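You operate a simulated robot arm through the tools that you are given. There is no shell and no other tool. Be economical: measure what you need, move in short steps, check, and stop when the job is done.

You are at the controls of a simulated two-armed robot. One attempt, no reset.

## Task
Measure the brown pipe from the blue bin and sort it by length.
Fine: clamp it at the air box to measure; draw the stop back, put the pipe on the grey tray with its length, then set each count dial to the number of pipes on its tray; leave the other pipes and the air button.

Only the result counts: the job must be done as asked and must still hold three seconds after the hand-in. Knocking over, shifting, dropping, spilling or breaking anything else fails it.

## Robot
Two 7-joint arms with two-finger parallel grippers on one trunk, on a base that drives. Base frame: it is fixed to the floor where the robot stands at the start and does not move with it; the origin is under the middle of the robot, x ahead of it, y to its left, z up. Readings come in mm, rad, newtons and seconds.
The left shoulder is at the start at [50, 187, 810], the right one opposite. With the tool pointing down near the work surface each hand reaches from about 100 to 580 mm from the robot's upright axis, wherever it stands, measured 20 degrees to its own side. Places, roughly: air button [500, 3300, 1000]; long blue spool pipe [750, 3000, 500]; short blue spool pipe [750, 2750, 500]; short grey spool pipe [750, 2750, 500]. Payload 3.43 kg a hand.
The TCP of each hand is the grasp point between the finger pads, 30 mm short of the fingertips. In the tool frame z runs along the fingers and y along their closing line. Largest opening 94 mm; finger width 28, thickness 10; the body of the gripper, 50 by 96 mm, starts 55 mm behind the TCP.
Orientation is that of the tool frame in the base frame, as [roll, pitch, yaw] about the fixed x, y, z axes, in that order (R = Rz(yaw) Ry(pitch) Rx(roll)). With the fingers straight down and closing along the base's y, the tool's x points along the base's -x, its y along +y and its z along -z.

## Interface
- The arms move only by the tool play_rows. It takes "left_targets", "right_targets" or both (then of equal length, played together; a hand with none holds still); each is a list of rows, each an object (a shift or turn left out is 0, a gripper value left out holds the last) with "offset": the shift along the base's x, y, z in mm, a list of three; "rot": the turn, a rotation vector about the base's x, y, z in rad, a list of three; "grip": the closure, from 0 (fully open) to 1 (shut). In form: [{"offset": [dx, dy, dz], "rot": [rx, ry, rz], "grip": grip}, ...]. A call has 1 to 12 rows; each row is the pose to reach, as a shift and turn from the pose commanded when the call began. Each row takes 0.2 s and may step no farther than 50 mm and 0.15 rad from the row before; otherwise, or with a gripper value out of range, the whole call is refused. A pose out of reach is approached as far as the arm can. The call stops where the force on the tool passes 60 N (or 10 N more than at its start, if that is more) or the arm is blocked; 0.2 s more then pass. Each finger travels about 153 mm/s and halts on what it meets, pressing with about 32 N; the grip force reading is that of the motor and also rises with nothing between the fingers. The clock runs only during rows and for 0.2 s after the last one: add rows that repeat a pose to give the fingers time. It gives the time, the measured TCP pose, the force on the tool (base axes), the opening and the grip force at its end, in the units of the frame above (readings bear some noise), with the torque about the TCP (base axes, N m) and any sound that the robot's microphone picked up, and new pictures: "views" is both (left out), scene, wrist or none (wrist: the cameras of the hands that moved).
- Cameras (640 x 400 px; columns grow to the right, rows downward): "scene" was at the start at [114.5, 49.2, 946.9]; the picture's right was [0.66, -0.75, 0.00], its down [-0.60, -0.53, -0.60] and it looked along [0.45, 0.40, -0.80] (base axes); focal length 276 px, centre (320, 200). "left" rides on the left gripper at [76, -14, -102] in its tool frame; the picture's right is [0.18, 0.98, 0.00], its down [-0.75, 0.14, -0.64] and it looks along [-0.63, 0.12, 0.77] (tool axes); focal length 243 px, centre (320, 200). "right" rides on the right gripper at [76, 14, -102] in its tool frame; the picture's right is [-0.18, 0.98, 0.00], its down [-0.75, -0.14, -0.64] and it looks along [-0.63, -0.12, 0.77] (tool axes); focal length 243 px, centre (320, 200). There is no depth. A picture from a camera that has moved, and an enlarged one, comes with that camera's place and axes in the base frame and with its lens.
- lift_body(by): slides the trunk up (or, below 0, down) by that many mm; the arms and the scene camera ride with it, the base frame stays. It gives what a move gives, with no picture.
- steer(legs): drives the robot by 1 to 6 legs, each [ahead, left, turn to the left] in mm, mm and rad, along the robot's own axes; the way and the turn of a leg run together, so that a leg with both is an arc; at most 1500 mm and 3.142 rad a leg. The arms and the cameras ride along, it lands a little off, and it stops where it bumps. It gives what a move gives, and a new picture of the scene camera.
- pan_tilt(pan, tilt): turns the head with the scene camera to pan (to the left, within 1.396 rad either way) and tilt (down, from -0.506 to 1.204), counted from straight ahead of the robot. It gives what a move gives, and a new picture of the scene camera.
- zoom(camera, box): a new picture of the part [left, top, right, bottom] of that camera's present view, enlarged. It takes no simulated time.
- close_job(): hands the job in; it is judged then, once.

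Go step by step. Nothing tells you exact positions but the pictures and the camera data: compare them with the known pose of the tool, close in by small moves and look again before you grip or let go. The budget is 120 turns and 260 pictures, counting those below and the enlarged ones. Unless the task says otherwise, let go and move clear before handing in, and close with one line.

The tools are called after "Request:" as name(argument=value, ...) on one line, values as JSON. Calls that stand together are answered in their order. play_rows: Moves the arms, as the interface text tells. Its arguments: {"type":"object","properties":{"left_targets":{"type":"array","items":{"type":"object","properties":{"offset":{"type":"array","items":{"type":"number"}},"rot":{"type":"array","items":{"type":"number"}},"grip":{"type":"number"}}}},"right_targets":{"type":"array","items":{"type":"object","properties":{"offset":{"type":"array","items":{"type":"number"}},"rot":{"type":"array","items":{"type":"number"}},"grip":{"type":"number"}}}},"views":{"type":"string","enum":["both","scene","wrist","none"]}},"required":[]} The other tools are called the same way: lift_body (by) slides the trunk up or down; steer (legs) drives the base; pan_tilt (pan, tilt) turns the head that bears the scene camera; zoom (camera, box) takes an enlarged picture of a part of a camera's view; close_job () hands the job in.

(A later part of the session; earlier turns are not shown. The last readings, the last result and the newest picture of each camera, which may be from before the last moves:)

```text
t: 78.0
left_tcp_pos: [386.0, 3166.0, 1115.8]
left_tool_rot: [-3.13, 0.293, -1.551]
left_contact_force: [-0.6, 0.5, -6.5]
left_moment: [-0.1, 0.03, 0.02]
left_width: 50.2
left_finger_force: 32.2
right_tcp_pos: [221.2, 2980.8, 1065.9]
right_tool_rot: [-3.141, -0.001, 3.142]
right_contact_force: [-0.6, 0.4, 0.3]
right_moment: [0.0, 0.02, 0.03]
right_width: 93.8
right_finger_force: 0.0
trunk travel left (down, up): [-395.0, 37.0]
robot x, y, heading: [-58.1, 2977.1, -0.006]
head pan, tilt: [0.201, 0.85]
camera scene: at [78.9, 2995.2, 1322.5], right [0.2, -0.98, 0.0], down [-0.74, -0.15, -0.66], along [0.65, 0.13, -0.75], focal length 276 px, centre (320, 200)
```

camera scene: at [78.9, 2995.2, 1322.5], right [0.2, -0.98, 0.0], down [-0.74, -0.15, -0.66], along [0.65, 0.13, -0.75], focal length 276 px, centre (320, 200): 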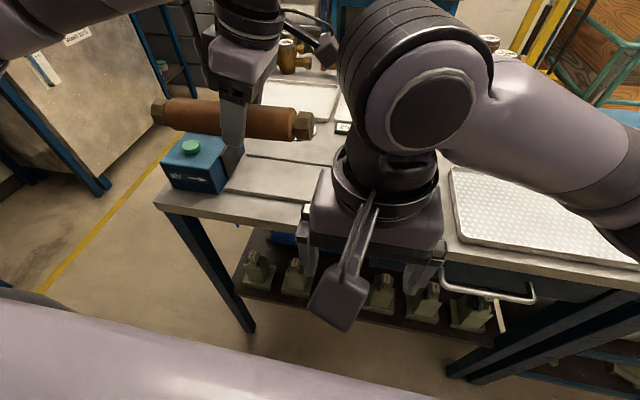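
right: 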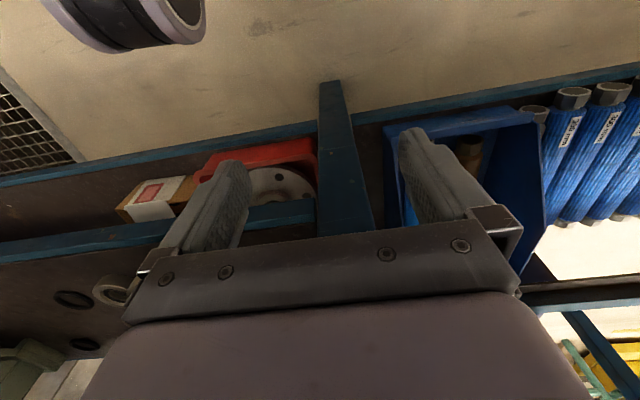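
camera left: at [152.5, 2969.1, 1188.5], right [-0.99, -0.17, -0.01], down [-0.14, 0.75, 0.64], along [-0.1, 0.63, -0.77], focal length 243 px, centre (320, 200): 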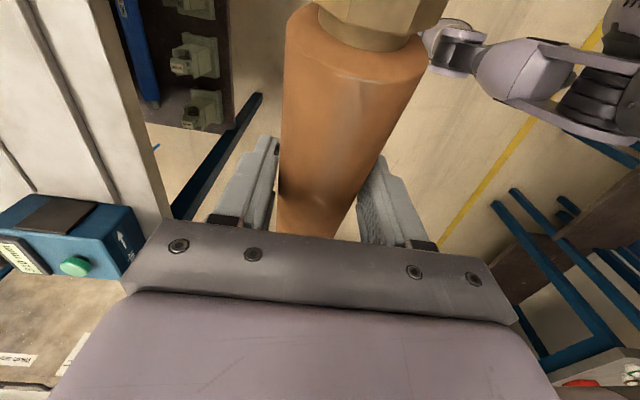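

The pipe is level. I'll move the right hand aside, drive in a bit more, and look at the track.

Request:
play_rows(right_targets=[{"offset": [0, -50, 0]}, {"offset": [0, -100, 0]}, {"offset": [0, -150, 0]}, {"offset": [0, -200, 0]}], views="none")

Request:
steer(legs=[[110, 0, 0.006]])

Request:
pan_tilt(pan=0.2, tilt=0.8)

Request:
zoom(camera="left", box=[0, 0, 640, 400])

```text
t: 79.0
left_tcp_pos: [383.6, 3163.9, 1117.7]
left_tool_rot: [-3.129, 0.294, -1.553]
left_contact_force: [0.0, -0.7, -5.6]
left_moment: [-0.1, 0.01, -0.02]
left_width: 50.2
left_finger_force: 32.2
right_tcp_pos: [220.8, 2778.3, 1065.3]
right_tool_rot: [-3.14, -0.002, -3.14]
right_contact_force: [-0.8, -0.6, 0.1]
right_moment: [0.03, 0.0, 0.02]
right_width: 94.0
right_finger_force: 0.0
trunk travel left (down, up): [-395.0, 37.0]
robot x, y, heading: [-56.2, 2980.0, -0.001]
head pan, tilt: [0.201, 0.85]
```

```text
t: 80.2
left_tcp_pos: [493.8, 3168.5, 1116.2]
left_tool_rot: [-3.131, 0.291, -1.544]
left_contact_force: [0.6, 0.1, -6.6]
left_moment: [-0.1, 0.05, 0.0]
left_width: 50.2
left_finger_force: 32.0
right_tcp_pos: [333.2, 2781.8, 1064.8]
right_tool_rot: [-3.141, -0.002, -3.134]
right_contact_force: [-0.4, 0.7, -0.8]
right_moment: [-0.04, 0.05, 0.02]
right_width: 94.1
right_finger_force: 0.1
trunk travel left (down, up): [-395.0, 37.0]
robot x, y, heading: [53.9, 2979.8, 0.005]
head pan, tilt: [0.201, 0.85]
camera scene: at [188.4, 2996.6, 1322.4], right [0.21, -0.98, 0.0], down [-0.74, -0.15, -0.66], along [0.64, 0.14, -0.75], focal length 276 px, centre (320, 200)
```

scene: 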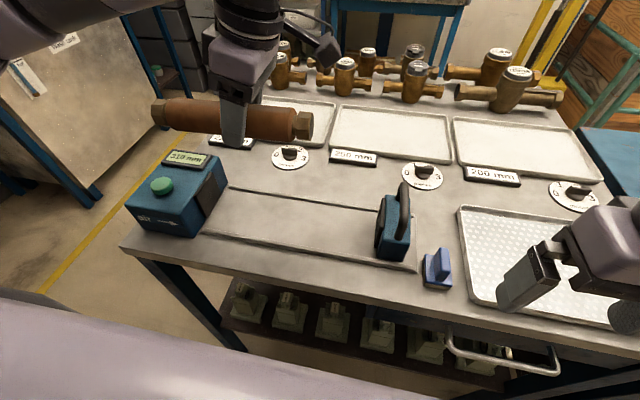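

```text
t: 80.8
left_tcp_pos: [491.6, 3168.4, 1114.9]
left_tool_rot: [-3.131, 0.292, -1.545]
left_contact_force: [0.8, -0.4, -6.5]
left_moment: [-0.1, 0.0, 0.05]
left_width: 49.9
left_finger_force: 31.6
right_tcp_pos: [332.5, 2782.9, 1065.8]
right_tool_rot: [-3.141, -0.001, -3.134]
right_contact_force: [0.7, 0.2, 0.2]
right_moment: [-0.02, -0.01, -0.01]
right_width: 93.9
right_finger_force: 0.2
trunk travel left (down, up): [-395.0, 37.0]
robot x, y, heading: [52.6, 2979.7, 0.011]
head pan, tilt: [0.201, 0.799]
camera scene: at [189.7, 2997.1, 1326.6], right [0.21, -0.98, 0.0], down [-0.7, -0.15, -0.7], along [0.68, 0.14, -0.72], focal length 276 px, centre (320, 200)
```

scene: 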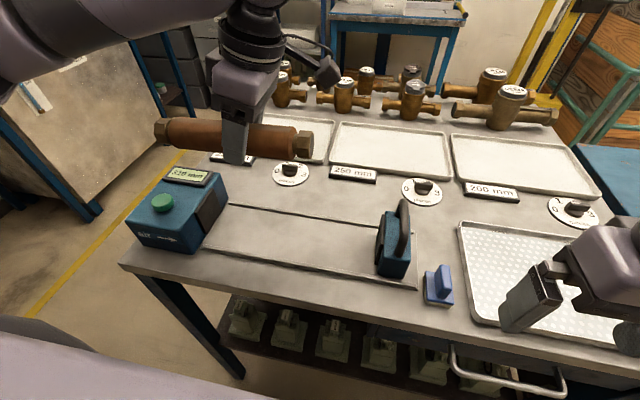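

```text
1.00 times, centred on (320, 200) of left (not enlarged: the box is as wide or as high as the picture)
camera zoom: at [508.5, 3066.2, 1192.5], right [-0.98, -0.2, -0.06], down [-0.16, 0.53, 0.83], along [-0.13, 0.82, -0.55], focal length 243 px, centre (320, 200)
```

zoom: 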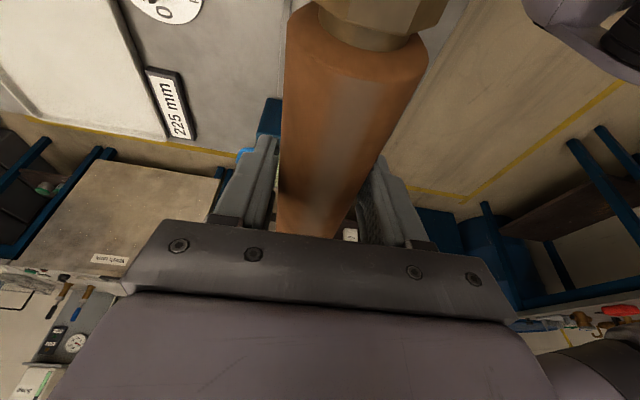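

Track: the rails are at x≈428 and 548 (centre 488), the box face is at y≈3262 and the stop face at y≈2950. The pipe looks about 222 mm long. I'll move over the gap centre and descend partway.

Request:
play_rows(left_targets=[{"offset": [-3, -37, 0], "rot": [0, 0, -0.026]}, {"offset": [-3, -73, 0], "rot": [0, 0, -0.026]}, {"offset": [-3, -73, -45], "rot": [0, 0, -0.026]}, {"offset": [-3, -73, -90], "rot": [0, 0, -0.026]}, {"offset": [-3, -73, -130], "rot": [0, 0, -0.026]}], views="both")

```text
t: 82.0
left_tcp_pos: [488.0, 3098.3, 987.6]
left_tool_rot: [-3.131, 0.292, -1.569]
left_contact_force: [-0.7, 0.0, -6.2]
left_moment: [-0.1, 0.03, 0.01]
left_width: 50.3
left_finger_force: 32.3
right_tcp_pos: [333.6, 2781.7, 1065.0]
right_tool_rot: [3.14, -0.003, -3.136]
right_contact_force: [-0.3, -0.5, 0.1]
right_moment: [0.02, -0.02, -0.04]
right_width: 94.1
right_finger_force: 0.0
trunk travel left (down, up): [-395.0, 37.0]
robot x, y, heading: [49.7, 2977.7, 0.004]
head pan, tilt: [0.201, 0.799]
camera scene: at [190.2, 2997.3, 1326.6], right [0.21, -0.98, 0.0], down [-0.7, -0.15, -0.7], along [0.68, 0.14, -0.72], focal length 276 px, centre (320, 200)
camera left: at [501.8, 2995.0, 1063.6], right [-0.98, -0.17, -0.06], down [-0.15, 0.54, 0.83], along [-0.11, 0.82, -0.55], focal length 243 px, centre (320, 200)
```

scene: 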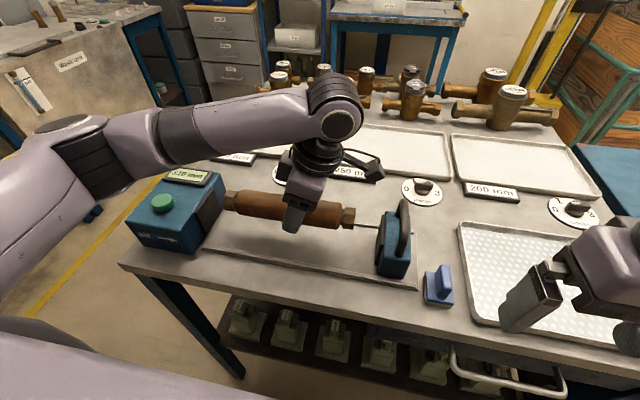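
left: 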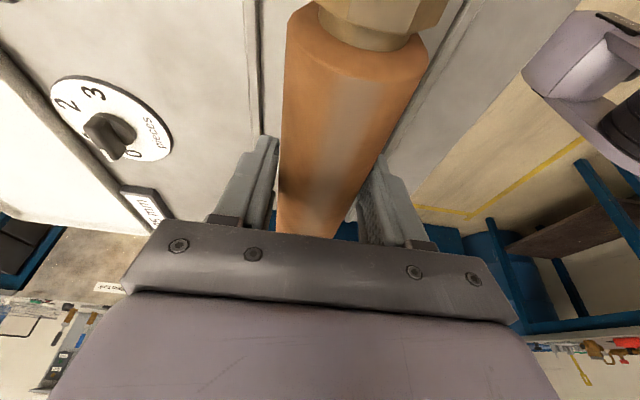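

Request:
zoom(camera="scene", box=[110, 150, 450, 310])

Request:
zoom(camera="scene", box=[180, 160, 260, 210])

```text
1.88 times, centred on (280, 230) of scene
camera zoom: at [190.2, 2997.3, 1326.6], right [0.21, -0.98, 0.0], down [-0.7, -0.15, -0.7], along [0.68, 0.14, -0.72], focal length 518 px, centre (395, 144)
```

zoom: 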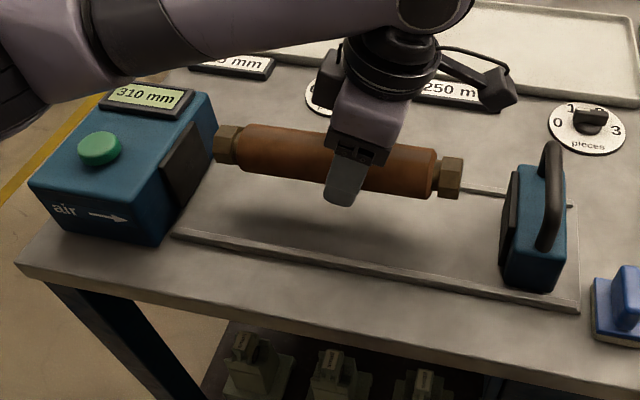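

```text
8.00 times, centred on (220, 185) of scene
camera zoom: at [190.2, 2997.3, 1326.6], right [0.21, -0.98, 0.0], down [-0.7, -0.15, -0.7], along [0.68, 0.14, -0.72], focal length 2204 px, centre (1120, 320)
```

zoom: 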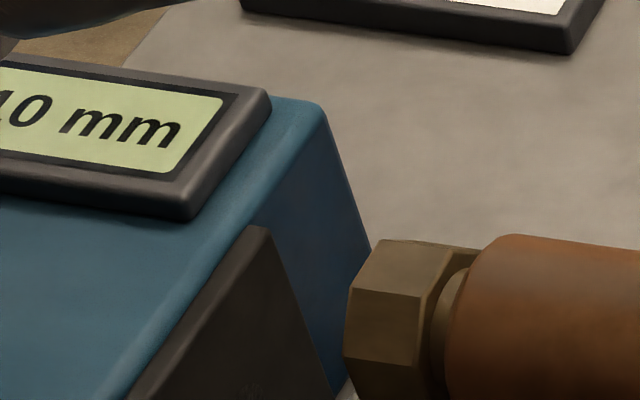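

The pipe is well within the gap. I continue down until it touches the track.

Request:
play_rows(left_targets=[{"offset": [0, 0, -30]}, {"offset": [0, 0, -50]}, {"offset": [0, 0, -57]}, {"offset": [0, 0, -62]}, {"offset": [0, 0, -66]}], views="both")

```text
t: 83.0
left_tcp_pos: [489.3, 3097.0, 939.8]
left_tool_rot: [-3.118, 0.291, -1.567]
left_contact_force: [-9.5, 2.6, 25.3]
left_moment: [-0.13, 1.17, -0.28]
left_width: 50.4
left_finger_force: 31.7
right_tcp_pos: [331.0, 2782.1, 1066.1]
right_tool_rot: [3.141, 0.002, -3.133]
right_contact_force: [-0.1, -0.1, 0.0]
right_moment: [-0.02, 0.03, -0.01]
right_width: 93.7
right_finger_force: 0.0
trunk travel left (down, up): [-395.0, 37.0]
robot x, y, heading: [51.6, 2979.2, 0.005]
head pan, tilt: [0.201, 0.799]
stopped in row 4 (left hand): the force on the tool passed its limit (the readings are from after the stop); the commanded pose is now the measured one
camera scene: at [187.3, 2996.9, 1327.0], right [0.21, -0.98, 0.0], down [-0.7, -0.15, -0.7], along [0.68, 0.14, -0.72], focal length 276 px, centre (320, 200)
camera left: at [501.0, 2994.0, 1015.9], right [-0.98, -0.17, -0.07], down [-0.16, 0.54, 0.83], along [-0.1, 0.82, -0.56], focal length 243 px, centre (320, 200)
```

scene: 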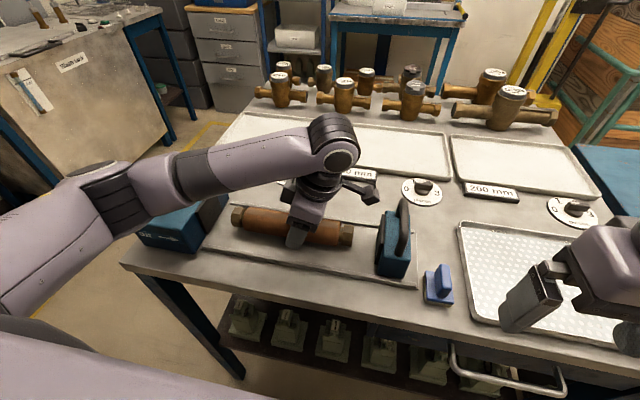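
left: 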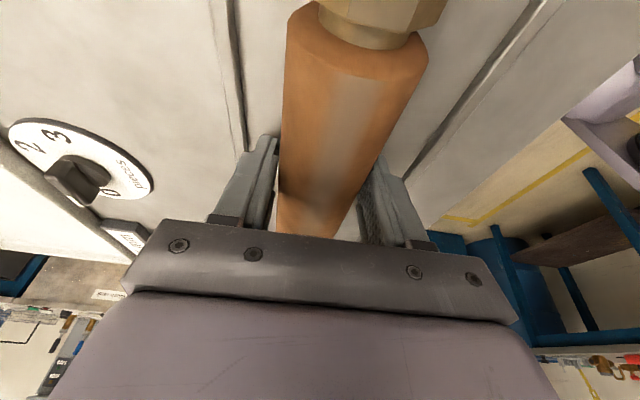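

The hand is at the track surface (about z 910), with the fingertips and pipe both down. I'll ease up slightly, open the fingers modestly, and rise clear.

Request:
play_rows(left_targets=[{"offset": [0, 0, 1], "rot": [0, -0.01, 0], "grip": 0.45}, {"offset": [0, 0, 1], "grip": 0.25}, {"offset": [0, 0, 1], "grip": 0.25}], views="both")

```text
t: 83.8
left_tcp_pos: [492.8, 3097.6, 939.8]
left_tool_rot: [-3.109, 0.289, -1.558]
left_contact_force: [17.6, -0.2, 30.9]
left_moment: [-0.15, 0.36, 0.31]
left_width: 59.5
left_finger_force: 0.0
right_tcp_pos: [332.6, 2781.4, 1065.6]
right_tool_rot: [-3.141, -0.001, -3.134]
right_contact_force: [0.4, 0.2, -0.7]
right_moment: [-0.02, 0.02, 0.02]
right_width: 93.8
right_finger_force: 0.0
trunk travel left (down, up): [-395.0, 37.0]
robot x, y, heading: [49.2, 2977.3, 0.007]
head pan, tilt: [0.201, 0.799]
camera scene: at [189.2, 2996.4, 1326.8], right [0.21, -0.98, 0.0], down [-0.7, -0.15, -0.7], along [0.68, 0.14, -0.72], focal length 276 px, centre (320, 200)
camera left: at [505.3, 2994.6, 1016.5], right [-0.98, -0.18, -0.08], down [-0.17, 0.54, 0.83], along [-0.1, 0.82, -0.56], focal length 243 px, centre (320, 200)
```

scene: 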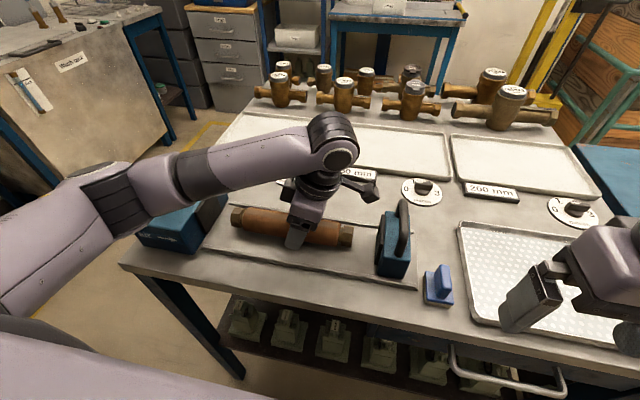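
left: 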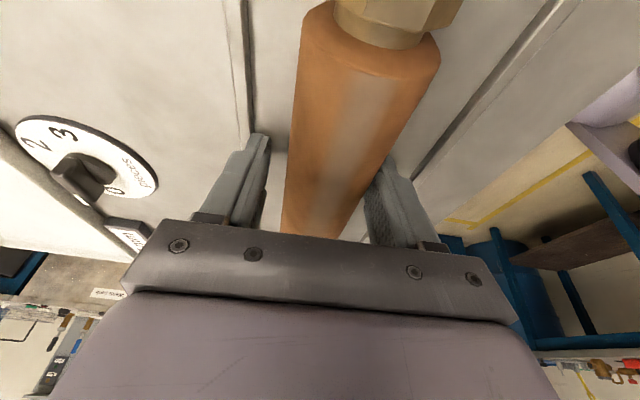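

The front finger seems to press on something low. The pipe is released, so I raise straight up keeping this opening.

Request:
play_rows(left_targets=[{"offset": [0, 0, 10], "grip": 0.35}, {"offset": [0, 0, 30], "grip": 0.3}, {"offset": [0, 0, 60], "grip": 0.2}, {"offset": [0, 0, 100], "grip": 0.2}, {"offset": [0, 0, 140], "grip": 0.2}], views="both")

```text
t: 85.0
left_tcp_pos: [491.0, 3096.8, 1076.7]
left_tool_rot: [-3.121, 0.291, -1.566]
left_contact_force: [-0.1, 0.3, 0.1]
left_moment: [0.01, -0.03, -0.01]
left_width: 75.2
left_finger_force: 0.0
right_tcp_pos: [333.2, 2781.7, 1066.4]
right_tool_rot: [3.141, 0.0, -3.133]
right_contact_force: [0.0, 0.0, -0.1]
right_moment: [0.01, 0.0, -0.03]
right_width: 93.9
right_finger_force: 0.0
trunk travel left (down, up): [-395.0, 37.0]
robot x, y, heading: [48.8, 2976.8, 0.008]
head pan, tilt: [0.201, 0.799]
camera scene: at [188.9, 2996.9, 1326.6], right [0.21, -0.98, 0.0], down [-0.7, -0.15, -0.7], along [0.68, 0.14, -0.72], focal length 276 px, centre (320, 200)
camera left: at [503.1, 2994.7, 1153.1], right [-0.98, -0.17, -0.07], down [-0.16, 0.54, 0.83], along [-0.11, 0.83, -0.55], focal length 243 px, centre (320, 200)
```

scene: 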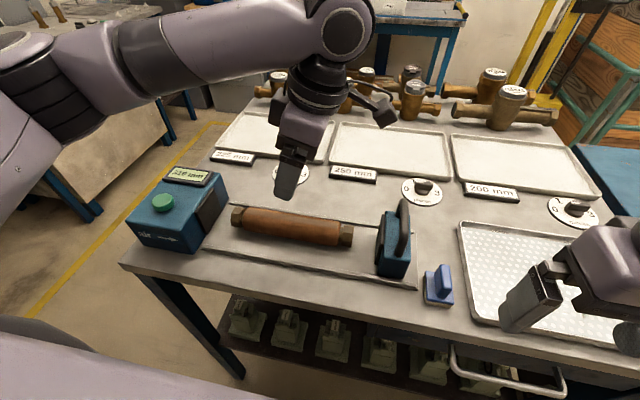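
left: 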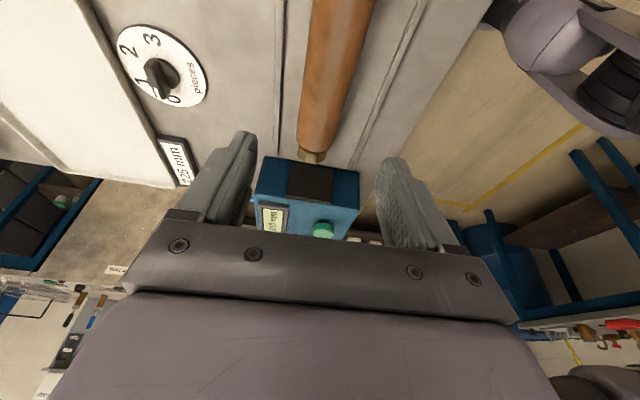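

The pipe lies in the track. Now I'll move the left hand away and bring the right hand over the stop.

Request:
play_rows(left_targets=[{"offset": [-10, 30, 20]}, {"offset": [-30, 65, 40]}, {"offset": [-50, 100, 40]}, {"offset": [-70, 130, 40]}], right_targets=[{"offset": [0, 30, 30]}, {"offset": [20, 65, 50]}, {"offset": [30, 105, 50]}, {"offset": [40, 140, 50]}], views="both")

```text
t: 86.0
left_tcp_pos: [417.7, 3228.9, 1117.6]
left_tool_rot: [-3.121, 0.289, -1.567]
left_contact_force: [0.5, -0.1, 0.1]
left_moment: [-0.01, -0.02, 0.0]
left_width: 75.1
left_finger_force: 0.2
right_tcp_pos: [372.6, 2921.6, 1115.3]
right_tool_rot: [-3.14, 0.002, -3.133]
right_contact_force: [-0.2, 0.9, -0.4]
right_moment: [0.0, 0.02, 0.04]
right_width: 93.9
right_finger_force: 0.1
trunk travel left (down, up): [-395.0, 37.0]
robot x, y, heading: [52.8, 2978.7, 0.008]
head pan, tilt: [0.201, 0.799]
camera scene: at [188.9, 2998.2, 1326.7], right [0.21, -0.98, 0.0], down [-0.7, -0.15, -0.7], along [0.68, 0.14, -0.72], focal length 276 px, centre (320, 200)
camera right: at [296.0, 2936.2, 1219.0], right [0.18, 0.98, 0.0], down [0.76, -0.13, 0.64], along [0.63, -0.12, -0.77], focal length 243 px, centre (320, 200)
camera left: at [431.6, 3126.1, 1194.6], right [-0.98, -0.17, -0.07], down [-0.16, 0.54, 0.83], along [-0.11, 0.82, -0.56], focal length 243 px, centre (320, 200)
```

scene: 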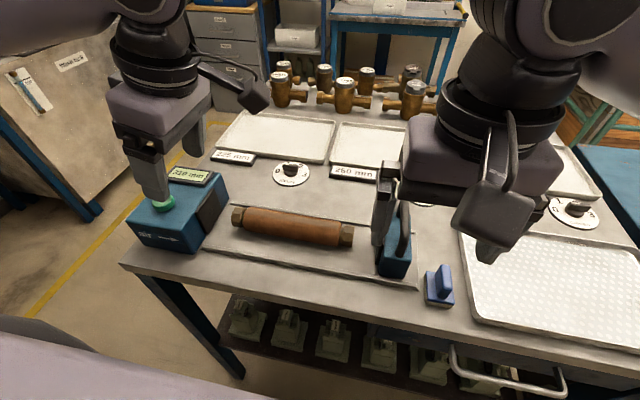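
right: 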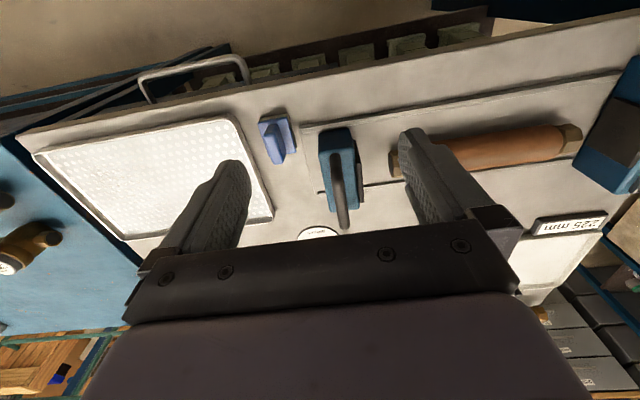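
left: 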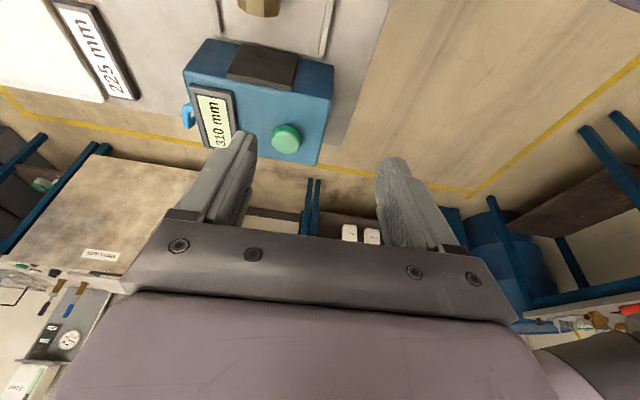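

The handle is at about [465, 2927, ~1015], with its bar along x. I'll bring the open right hand over it.

Request:
play_rows(right_targets=[{"offset": [40, 3, 0]}, {"offset": [80, 5, -10]}, {"offset": [95, 5, -45]}, {"offset": [95, 5, -60]}], views="both")

```text
t: 87.0
left_tcp_pos: [419.7, 3228.5, 1117.8]
left_tool_rot: [-3.121, 0.29, -1.569]
left_contact_force: [0.1, 0.4, 0.0]
left_moment: [0.01, 0.02, -0.03]
left_width: 75.2
left_finger_force: 0.0
right_tcp_pos: [467.3, 2927.7, 1055.6]
right_tool_rot: [3.141, -0.001, -3.132]
right_contact_force: [-1.1, -0.8, 0.1]
right_moment: [0.0, 0.01, 0.01]
right_width: 94.1
right_finger_force: 0.0
trunk travel left (down, up): [-395.0, 37.0]
robot x, y, heading: [50.5, 2979.6, 0.006]
head pan, tilt: [0.201, 0.799]
camera scene: at [189.3, 2997.1, 1326.7], right [0.21, -0.98, 0.0], down [-0.7, -0.15, -0.7], along [0.68, 0.14, -0.72], focal length 276 px, centre (320, 200)
camera right: at [390.1, 2940.6, 1159.8], right [0.18, 0.98, 0.0], down [0.76, -0.13, 0.64], along [0.63, -0.11, -0.77], focal length 243 px, centre (320, 200)
```

scene: 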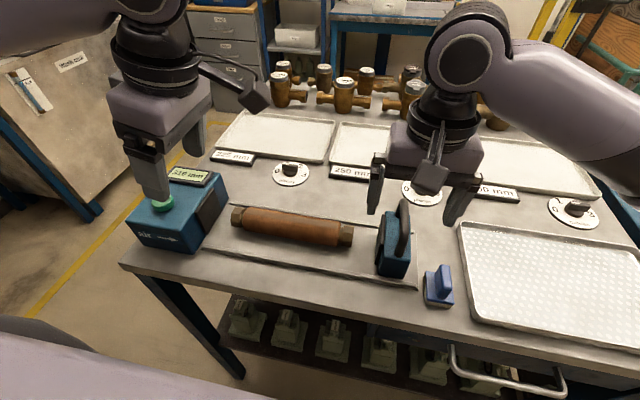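
right: 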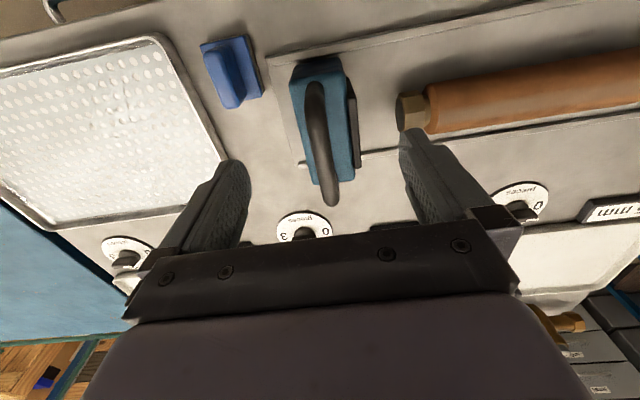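

Aligned. I descend onto the handle.

Request:
play_rows(right_targets=[{"offset": [5, 2, -15]}, {"offset": [5, 2, -30]}, {"offset": [5, 2, -42]}], views="both")

```text
t: 87.8
left_tcp_pos: [419.0, 3228.0, 1118.8]
left_tool_rot: [-3.121, 0.292, -1.567]
left_contact_force: [0.1, 0.7, 0.5]
left_moment: [-0.02, 0.03, 0.02]
left_width: 75.3
left_finger_force: 0.1
right_tcp_pos: [472.1, 2927.7, 1014.3]
right_tool_rot: [-3.141, 0.0, -3.135]
right_contact_force: [-0.2, 0.7, 0.2]
right_moment: [0.0, 0.03, -0.02]
right_width: 93.9
right_finger_force: 0.1
trunk travel left (down, up): [-395.0, 37.0]
robot x, y, heading: [53.8, 2977.2, 0.01]
head pan, tilt: [0.201, 0.799]
camera scene: at [189.3, 2997.0, 1326.7], right [0.21, -0.98, 0.0], down [-0.7, -0.15, -0.7], along [0.68, 0.14, -0.72], focal length 276 px, centre (320, 200)
camera right: at [395.3, 2941.4, 1117.4], right [0.18, 0.98, 0.0], down [0.76, -0.14, 0.64], along [0.63, -0.11, -0.77], focal length 243 px, centre (320, 200)
```

scene: 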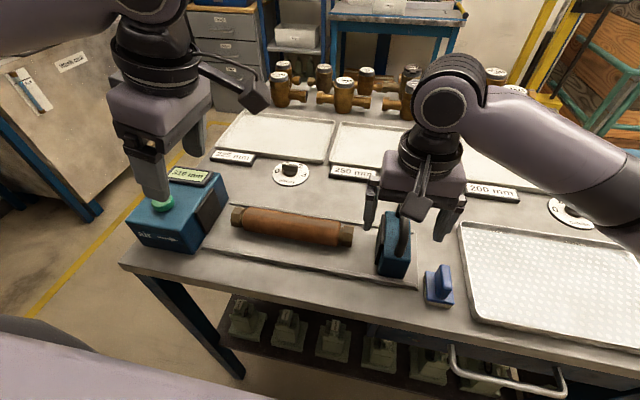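
right: 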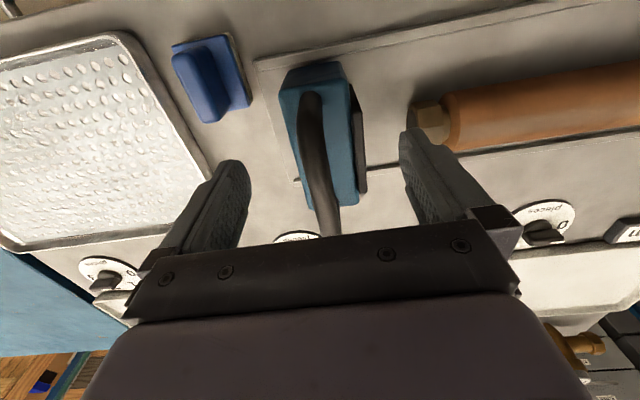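

Request:
play_rows(right_targets=[{"offset": [0, 0, -12], "grip": 0.2}, {"offset": [0, 0, -12], "grip": 0.6}, {"offset": [0, 0, -12], "grip": 1}, {"offset": [0, 0, -12], "grip": 1}, {"offset": [0, 0, -12], "grip": 1}], views="both")

```text
t: 89.0
left_tcp_pos: [418.7, 3228.2, 1118.4]
left_tool_rot: [-3.121, 0.292, -1.568]
left_contact_force: [0.6, -0.3, 0.9]
left_moment: [0.01, 0.05, 0.03]
left_width: 75.2
left_finger_force: 0.2
right_tcp_pos: [472.2, 2926.9, 1001.4]
right_tool_rot: [-3.14, 0.0, -3.133]
right_contact_force: [-1.3, -2.4, -1.3]
right_moment: [-0.03, -0.43, -0.58]
right_width: 18.6
right_finger_force: 44.5
trunk travel left (down, up): [-395.0, 37.0]
robot x, y, heading: [47.2, 2976.7, 0.007]
head pan, tilt: [0.201, 0.799]
camera scene: at [189.1, 2996.7, 1326.7], right [0.21, -0.98, 0.0], down [-0.7, -0.15, -0.7], along [0.68, 0.14, -0.72], focal length 276 px, centre (320, 200)
camera right: at [395.4, 2941.4, 1105.8], right [0.18, 0.98, 0.0], down [0.76, -0.14, 0.64], along [0.63, -0.11, -0.77], focal length 243 px, centre (320, 200)
```

scene: 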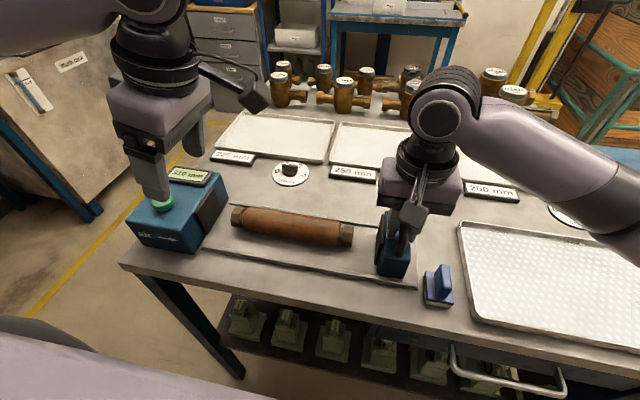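
right: 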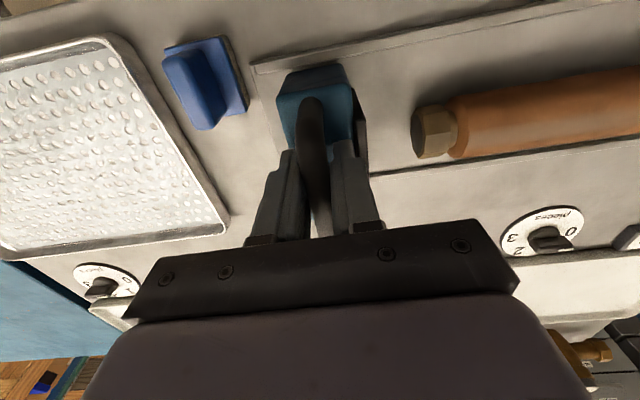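

The handle is gripped. I push the stop toward the air box (+y), first partway.

Request:
play_rows(right_targets=[{"offset": [0, 12, 0]}, {"offset": [0, 24, 0]}, {"offset": [0, 36, 0]}, {"offset": [0, 48, 0]}, {"offset": [0, 56, 0]}], views="both")

```text
t: 90.2
left_tcp_pos: [419.7, 3227.3, 1118.6]
left_tool_rot: [-3.119, 0.291, -1.565]
left_contact_force: [-0.3, 0.5, -0.2]
left_moment: [0.0, 0.02, -0.03]
left_width: 75.2
left_finger_force: 0.1
right_tcp_pos: [472.7, 2986.1, 1001.9]
right_tool_rot: [3.141, 0.003, -3.131]
right_contact_force: [-2.5, -3.7, 3.4]
right_moment: [-0.07, 0.8, -0.61]
right_width: 18.3
right_finger_force: 44.9
trunk travel left (down, up): [-395.0, 37.0]
robot x, y, heading: [52.6, 2980.1, 0.005]
head pan, tilt: [0.201, 0.799]
camera scene: at [188.9, 2996.7, 1326.8], right [0.21, -0.98, 0.0], down [-0.7, -0.15, -0.7], along [0.68, 0.14, -0.72], focal length 276 px, centre (320, 200)
camera right: at [395.4, 2998.5, 1105.8], right [0.18, 0.98, 0.0], down [0.76, -0.14, 0.64], along [0.63, -0.11, -0.77], focal length 243 px, centre (320, 200)
```

scene: 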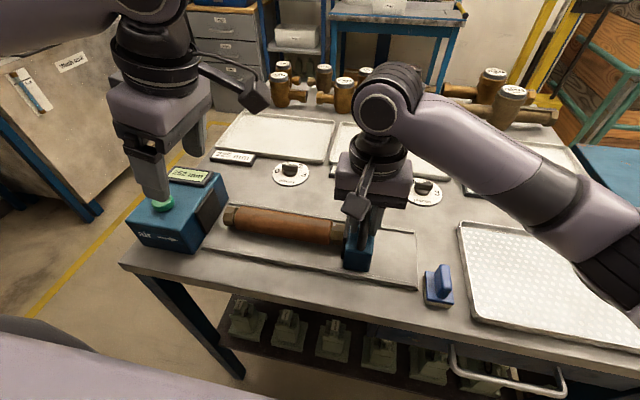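
right: 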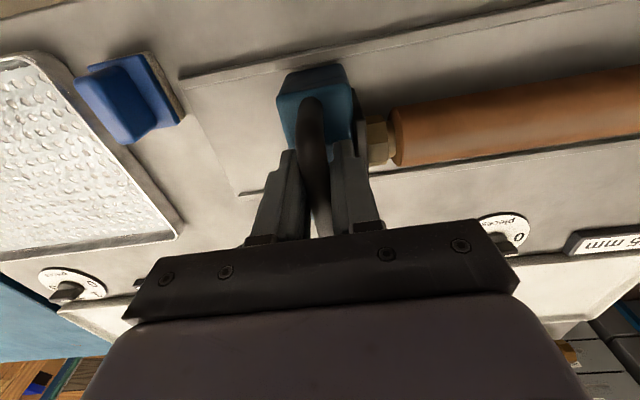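

The stop now touches the pipe. I keep pushing gently until the pipe is clamped on the box.

Request:
play_rows(right_targets=[{"offset": [0, 7, 0]}, {"offset": [0, 14, 0]}, {"offset": [0, 21, 0]}, {"offset": [0, 27, 0]}, {"offset": [0, 33, 0]}, {"offset": [0, 37, 0]}, {"offset": [0, 37, 0]}], views="both")

Request:
zoom(camera="scene", box=[120, 150, 400, 290])

```text
t: 91.8
left_tcp_pos: [418.4, 3222.5, 1119.4]
left_tool_rot: [-3.119, 0.297, -1.566]
left_contact_force: [0.3, 0.2, -0.4]
left_moment: [-0.01, -0.04, 0.01]
left_width: 75.2
left_finger_force: 0.1
right_tcp_pos: [472.2, 3012.1, 1002.0]
right_tool_rot: [-3.13, -0.004, -3.14]
right_contact_force: [-14.3, -42.9, -4.5]
right_moment: [0.13, -1.34, -0.13]
right_width: 18.6
right_finger_force: 44.3
trunk travel left (down, up): [-395.0, 37.0]
robot x, y, heading: [49.8, 2977.7, 0.013]
head pan, tilt: [0.201, 0.799]
camera scene: at [187.7, 2991.4, 1326.9], right [0.21, -0.98, 0.0], down [-0.7, -0.14, -0.7], along [0.68, 0.15, -0.72], focal length 276 px, centre (320, 200)
camera right: at [395.8, 3027.8, 1105.8], right [0.18, 0.98, -0.01], down [0.76, -0.13, 0.64], along [0.63, -0.13, -0.77], focal length 243 px, centre (320, 200)
```

scene: 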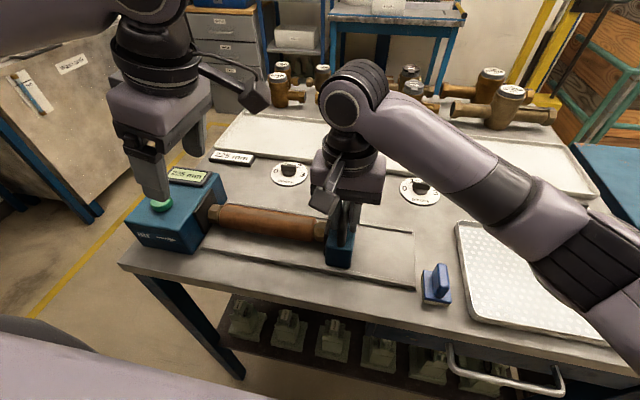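
right: 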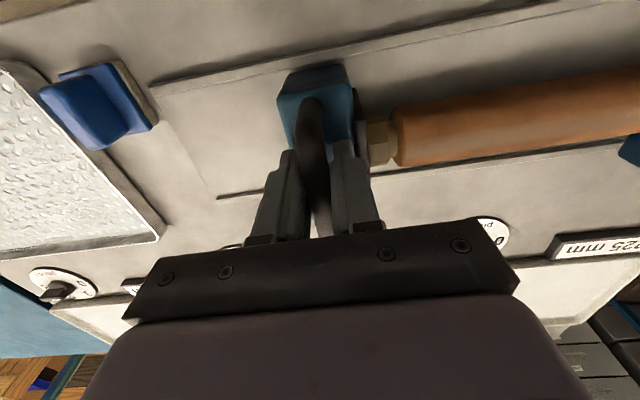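

```text
2.29 times, centred on (260, 220) of scene
camera zoom: at [187.7, 2991.4, 1326.9], right [0.21, -0.98, 0.0], down [-0.7, -0.14, -0.7], along [0.68, 0.15, -0.72], focal length 630 px, centre (457, 154)
```

zoom: 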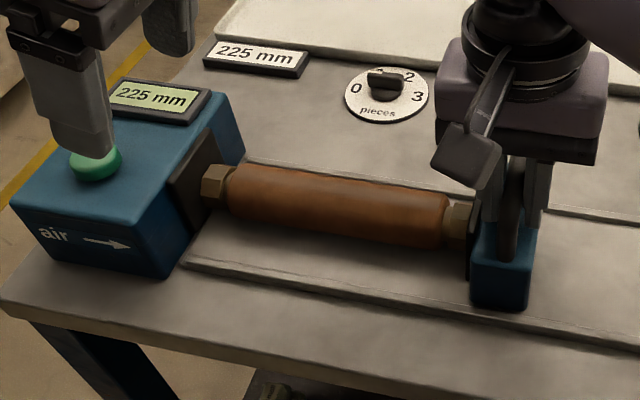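

The display reads 225 mm. Now I draw the stop back to where it was.

Request:
play_rows(right_targets=[{"offset": [0, -10, 0]}, {"offset": [0, -25, 0]}, {"offset": [0, -45, 0]}, {"offset": [0, -65, 0]}, {"offset": [0, -80, 0]}, {"offset": [0, -92, 0]}, {"offset": [0, -92, 0]}], views="both")

Request:
zoom(camera="scene", box=[120, 150, 440, 310])

```text
t: 93.3
left_tcp_pos: [417.8, 3227.6, 1117.8]
left_tool_rot: [-3.12, 0.292, -1.567]
left_contact_force: [0.4, -0.1, 0.2]
left_moment: [0.01, -0.02, -0.02]
left_width: 75.1
left_finger_force: 0.1
right_tcp_pos: [472.0, 2929.2, 1002.1]
right_tool_rot: [-3.14, -0.002, -3.134]
right_contact_force: [-12.7, 0.5, -3.6]
right_moment: [0.02, 1.28, -0.5]
right_width: 18.5
right_finger_force: 45.1
trunk travel left (down, up): [-395.0, 37.0]
robot x, y, heading: [50.4, 2975.2, 0.002]
head pan, tilt: [0.201, 0.799]
camera scene: at [188.3, 2997.0, 1326.9], right [0.21, -0.98, 0.0], down [-0.7, -0.15, -0.7], along [0.68, 0.14, -0.72], focal length 276 px, centre (320, 200)
camera right: at [395.5, 2942.4, 1106.1], right [0.18, 0.98, 0.0], down [0.76, -0.13, 0.64], along [0.63, -0.11, -0.77], focal length 243 px, centre (320, 200)
```

scene: 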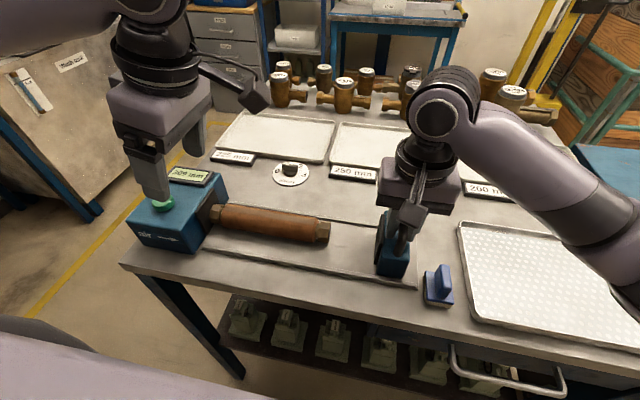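
right: 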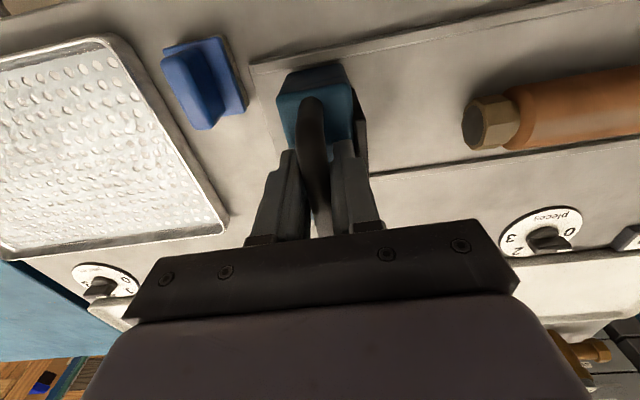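

```text
2.00 times, centred on (280, 230) of scene
camera zoom: at [188.3, 2997.0, 1326.9], right [0.21, -0.98, 0.0], down [-0.7, -0.15, -0.7], along [0.68, 0.14, -0.72], focal length 551 px, centre (400, 140)
```

zoom: 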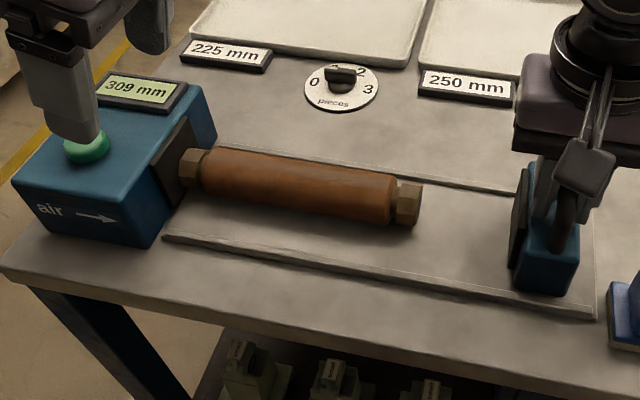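

The stop is back at 309 mm. I'll release the handle and lift the right hand, while the left hand straightens and goes above the pipe.

Request:
play_rows(right_targets=[{"grip": 0.6}, {"grip": 0.1}, {"grip": 0.0}, {"grip": 0.0, "offset": [0, 0, 40]}, {"grip": 0, "offset": [-5, -20, 80]}, {"grip": 0, "offset": [-30, -50, 110]}], left_targets=[{"rot": [-0.1, 0, 0]}, {"rot": [-0.2, 0, 0]}, {"rot": [-0.29, 0, 0], "offset": [10, -15, 0]}, {"rot": [-0.29, 0, 0], "offset": [30, -50, 0]}, {"rot": [-0.29, 0.01, 0], "offset": [63, -85, 0]}, {"rot": [-0.29, 0.02, 0], "offset": [63, -85, -40]}], views="both")

```text
t: 94.8
left_tcp_pos: [481.0, 3141.4, 1081.2]
left_tool_rot: [-3.14, 0.001, -1.568]
left_contact_force: [-0.6, -0.1, 1.0]
left_moment: [0.02, 0.03, 0.01]
left_width: 75.2
left_finger_force: 0.1
right_tcp_pos: [440.1, 2880.0, 1110.1]
right_tool_rot: [-3.141, -0.003, -3.133]
right_contact_force: [0.0, -0.6, 0.2]
right_moment: [-0.02, 0.02, -0.02]
right_width: 94.1
right_finger_force: 0.1
trunk travel left (down, up): [-395.0, 37.0]
robot x, y, heading: [50.6, 2976.7, 0.006]
head pan, tilt: [0.201, 0.799]
camera scene: at [188.7, 2997.2, 1326.7], right [0.21, -0.98, 0.0], down [-0.7, -0.15, -0.7], along [0.68, 0.14, -0.72], focal length 276 px, centre (320, 200)
camera right: at [364.5, 2893.1, 1214.4], right [0.18, 0.98, 0.0], down [0.76, -0.13, 0.64], along [0.63, -0.11, -0.77], focal length 243 px, centre (320, 200)
camera left: at [496.6, 3064.5, 1184.4], right [-0.98, -0.19, 0.0], down [-0.14, 0.75, 0.64], along [-0.12, 0.63, -0.77], focal length 243 px, centre (320, 200)
```

scene: 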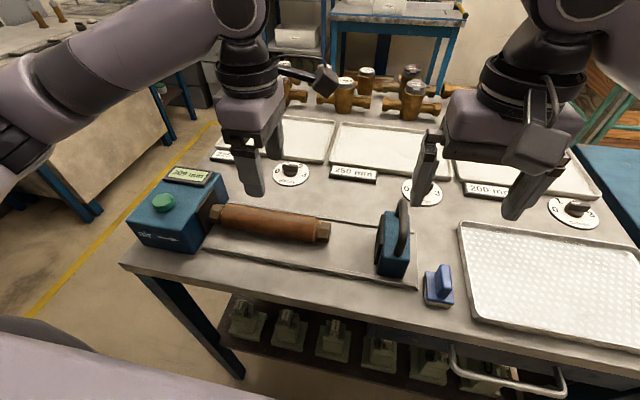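
right: 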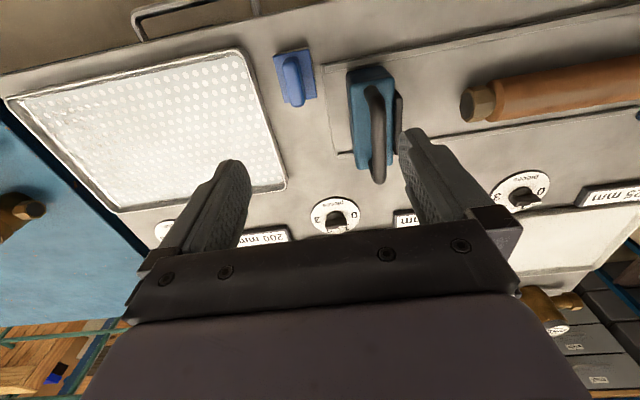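
left: 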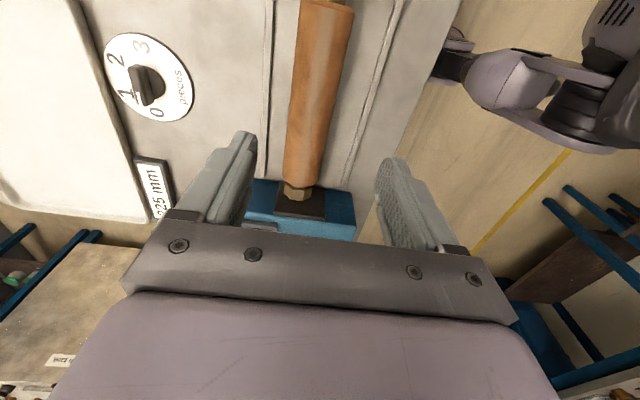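

The pipe axis is at x≈489. I shift +8 and descend to just above it to check.

Request:
play_rows(left_targets=[{"offset": [8, 0, -30], "grip": 0.27}, {"offset": [8, 0, -60], "grip": 0.27}, {"offset": [8, 0, -90], "grip": 0.27}], views="wrist")

Request:
zoom(camera="scene", box=[180, 120, 380, 280])

```text
t: 95.5
left_tcp_pos: [490.8, 3142.4, 987.0]
left_tool_rot: [-3.141, 0.0, -1.569]
left_contact_force: [-0.5, -0.5, 0.1]
left_moment: [0.01, 0.01, 0.0]
left_width: 68.6
left_finger_force: 0.1
right_tcp_pos: [441.7, 2879.4, 1110.0]
right_tool_rot: [3.141, -0.001, -3.133]
right_contact_force: [0.6, -0.2, -0.3]
right_moment: [0.03, 0.03, -0.01]
right_width: 94.2
right_finger_force: 0.1
trunk travel left (down, up): [-395.0, 37.0]
robot x, y, heading: [54.9, 2978.8, 0.007]
head pan, tilt: [0.201, 0.799]
camera left: at [504.7, 3065.1, 1090.7], right [-0.98, -0.19, 0.0], down [-0.14, 0.75, 0.64], along [-0.12, 0.63, -0.77], focal length 243 px, centre (320, 200)
```

left: 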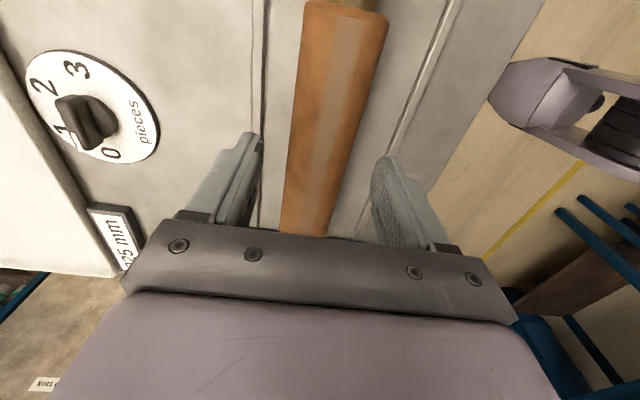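

```text
2.50 times, centred on (280, 200) of scene
camera zoom: at [189.4, 2997.2, 1326.7], right [0.21, -0.98, 0.0], down [-0.7, -0.15, -0.7], along [0.68, 0.14, -0.72], focal length 689 px, centre (420, 200)
```

zoom: 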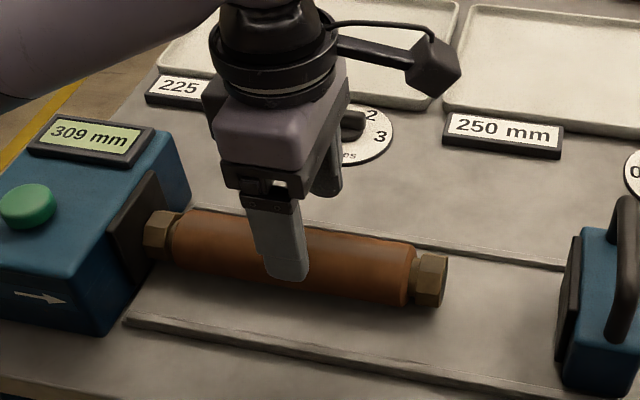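

Centred. Down to grip height and close.

Request:
play_rows(left_targets=[{"offset": [0, 0, -20]}, {"offset": [0, 0, -36]}, {"offset": [0, 0, -43]}, {"offset": [0, 0, -43], "grip": 0.6}, {"offset": [0, 0, -43], "grip": 1}, {"offset": [0, 0, -43], "grip": 1}], views="wrist")

```text
t: 97.0
left_tcp_pos: [489.5, 3142.2, 944.4]
left_tool_rot: [-3.141, -0.001, -1.569]
left_contact_force: [-0.4, -1.0, 0.7]
left_moment: [-0.38, 0.05, -0.02]
left_width: 45.5
left_finger_force: 32.1
right_tcp_pos: [442.0, 2880.1, 1110.5]
right_tool_rot: [3.141, -0.001, -3.132]
right_contact_force: [-0.8, 0.2, -0.4]
right_moment: [0.0, 0.01, 0.02]
right_width: 93.9
right_finger_force: 0.0
trunk travel left (down, up): [-395.0, 37.0]
robot x, y, heading: [48.9, 2978.6, 0.004]
head pan, tilt: [0.201, 0.799]
camera left: at [504.1, 3065.2, 1047.3], right [-0.98, -0.19, 0.0], down [-0.14, 0.75, 0.64], along [-0.12, 0.63, -0.77], focal length 243 px, centre (320, 200)
```

left: 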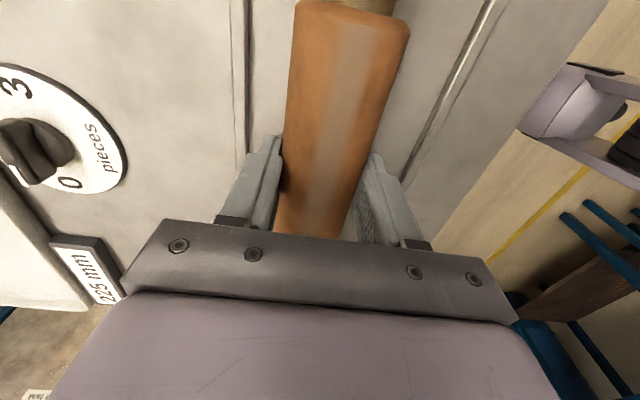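

Request:
play_rows(left_targets=[{"offset": [0, -5, 5]}, {"offset": [0, -10, 20]}, {"offset": [0, -10, 50]}, {"offset": [0, -10, 90]}, {"offset": [0, -10, 120]}], views="both")

```text
t: 98.2
left_tcp_pos: [491.6, 3132.5, 1065.6]
left_tool_rot: [3.141, 0.002, -1.569]
left_contact_force: [0.2, 0.0, -5.9]
left_moment: [-0.06, 0.0, 0.02]
left_width: 45.8
left_finger_force: 31.3
right_tcp_pos: [441.9, 2880.4, 1110.5]
right_tool_rot: [3.141, -0.001, -3.134]
right_contact_force: [0.1, -0.2, 0.3]
right_moment: [-0.01, -0.03, 0.03]
right_width: 94.0
right_finger_force: 0.0
trunk travel left (down, up): [-395.0, 37.0]
robot x, y, heading: [52.0, 2981.3, 0.007]
head pan, tilt: [0.201, 0.799]
camera scene: at [189.5, 2997.1, 1326.6], right [0.21, -0.98, 0.0], down [-0.7, -0.15, -0.7], along [0.68, 0.14, -0.72], focal length 276 px, centre (320, 200)
camera left: at [506.3, 3055.2, 1167.6], right [-0.98, -0.19, 0.0], down [-0.14, 0.75, 0.64], along [-0.12, 0.63, -0.77], focal length 243 px, centre (320, 200)
```

scene: 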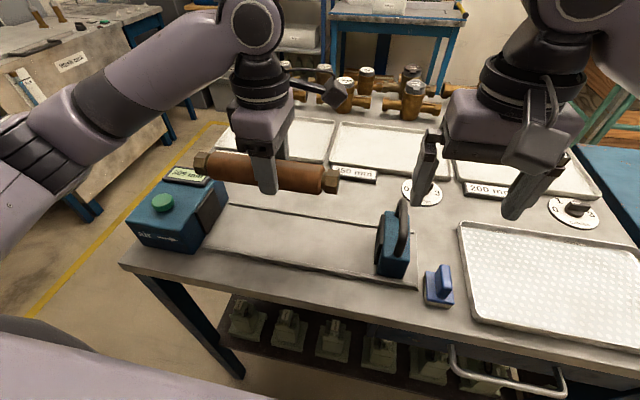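
left: 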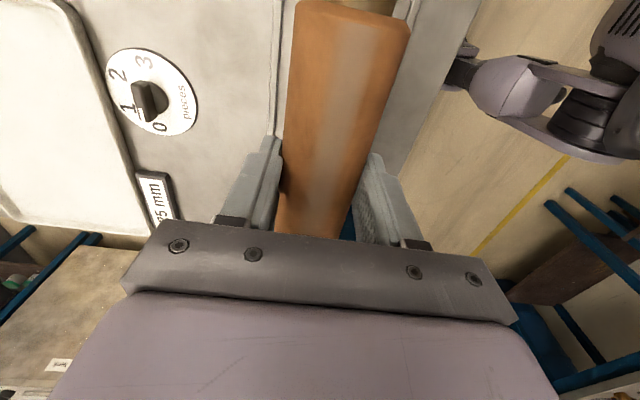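

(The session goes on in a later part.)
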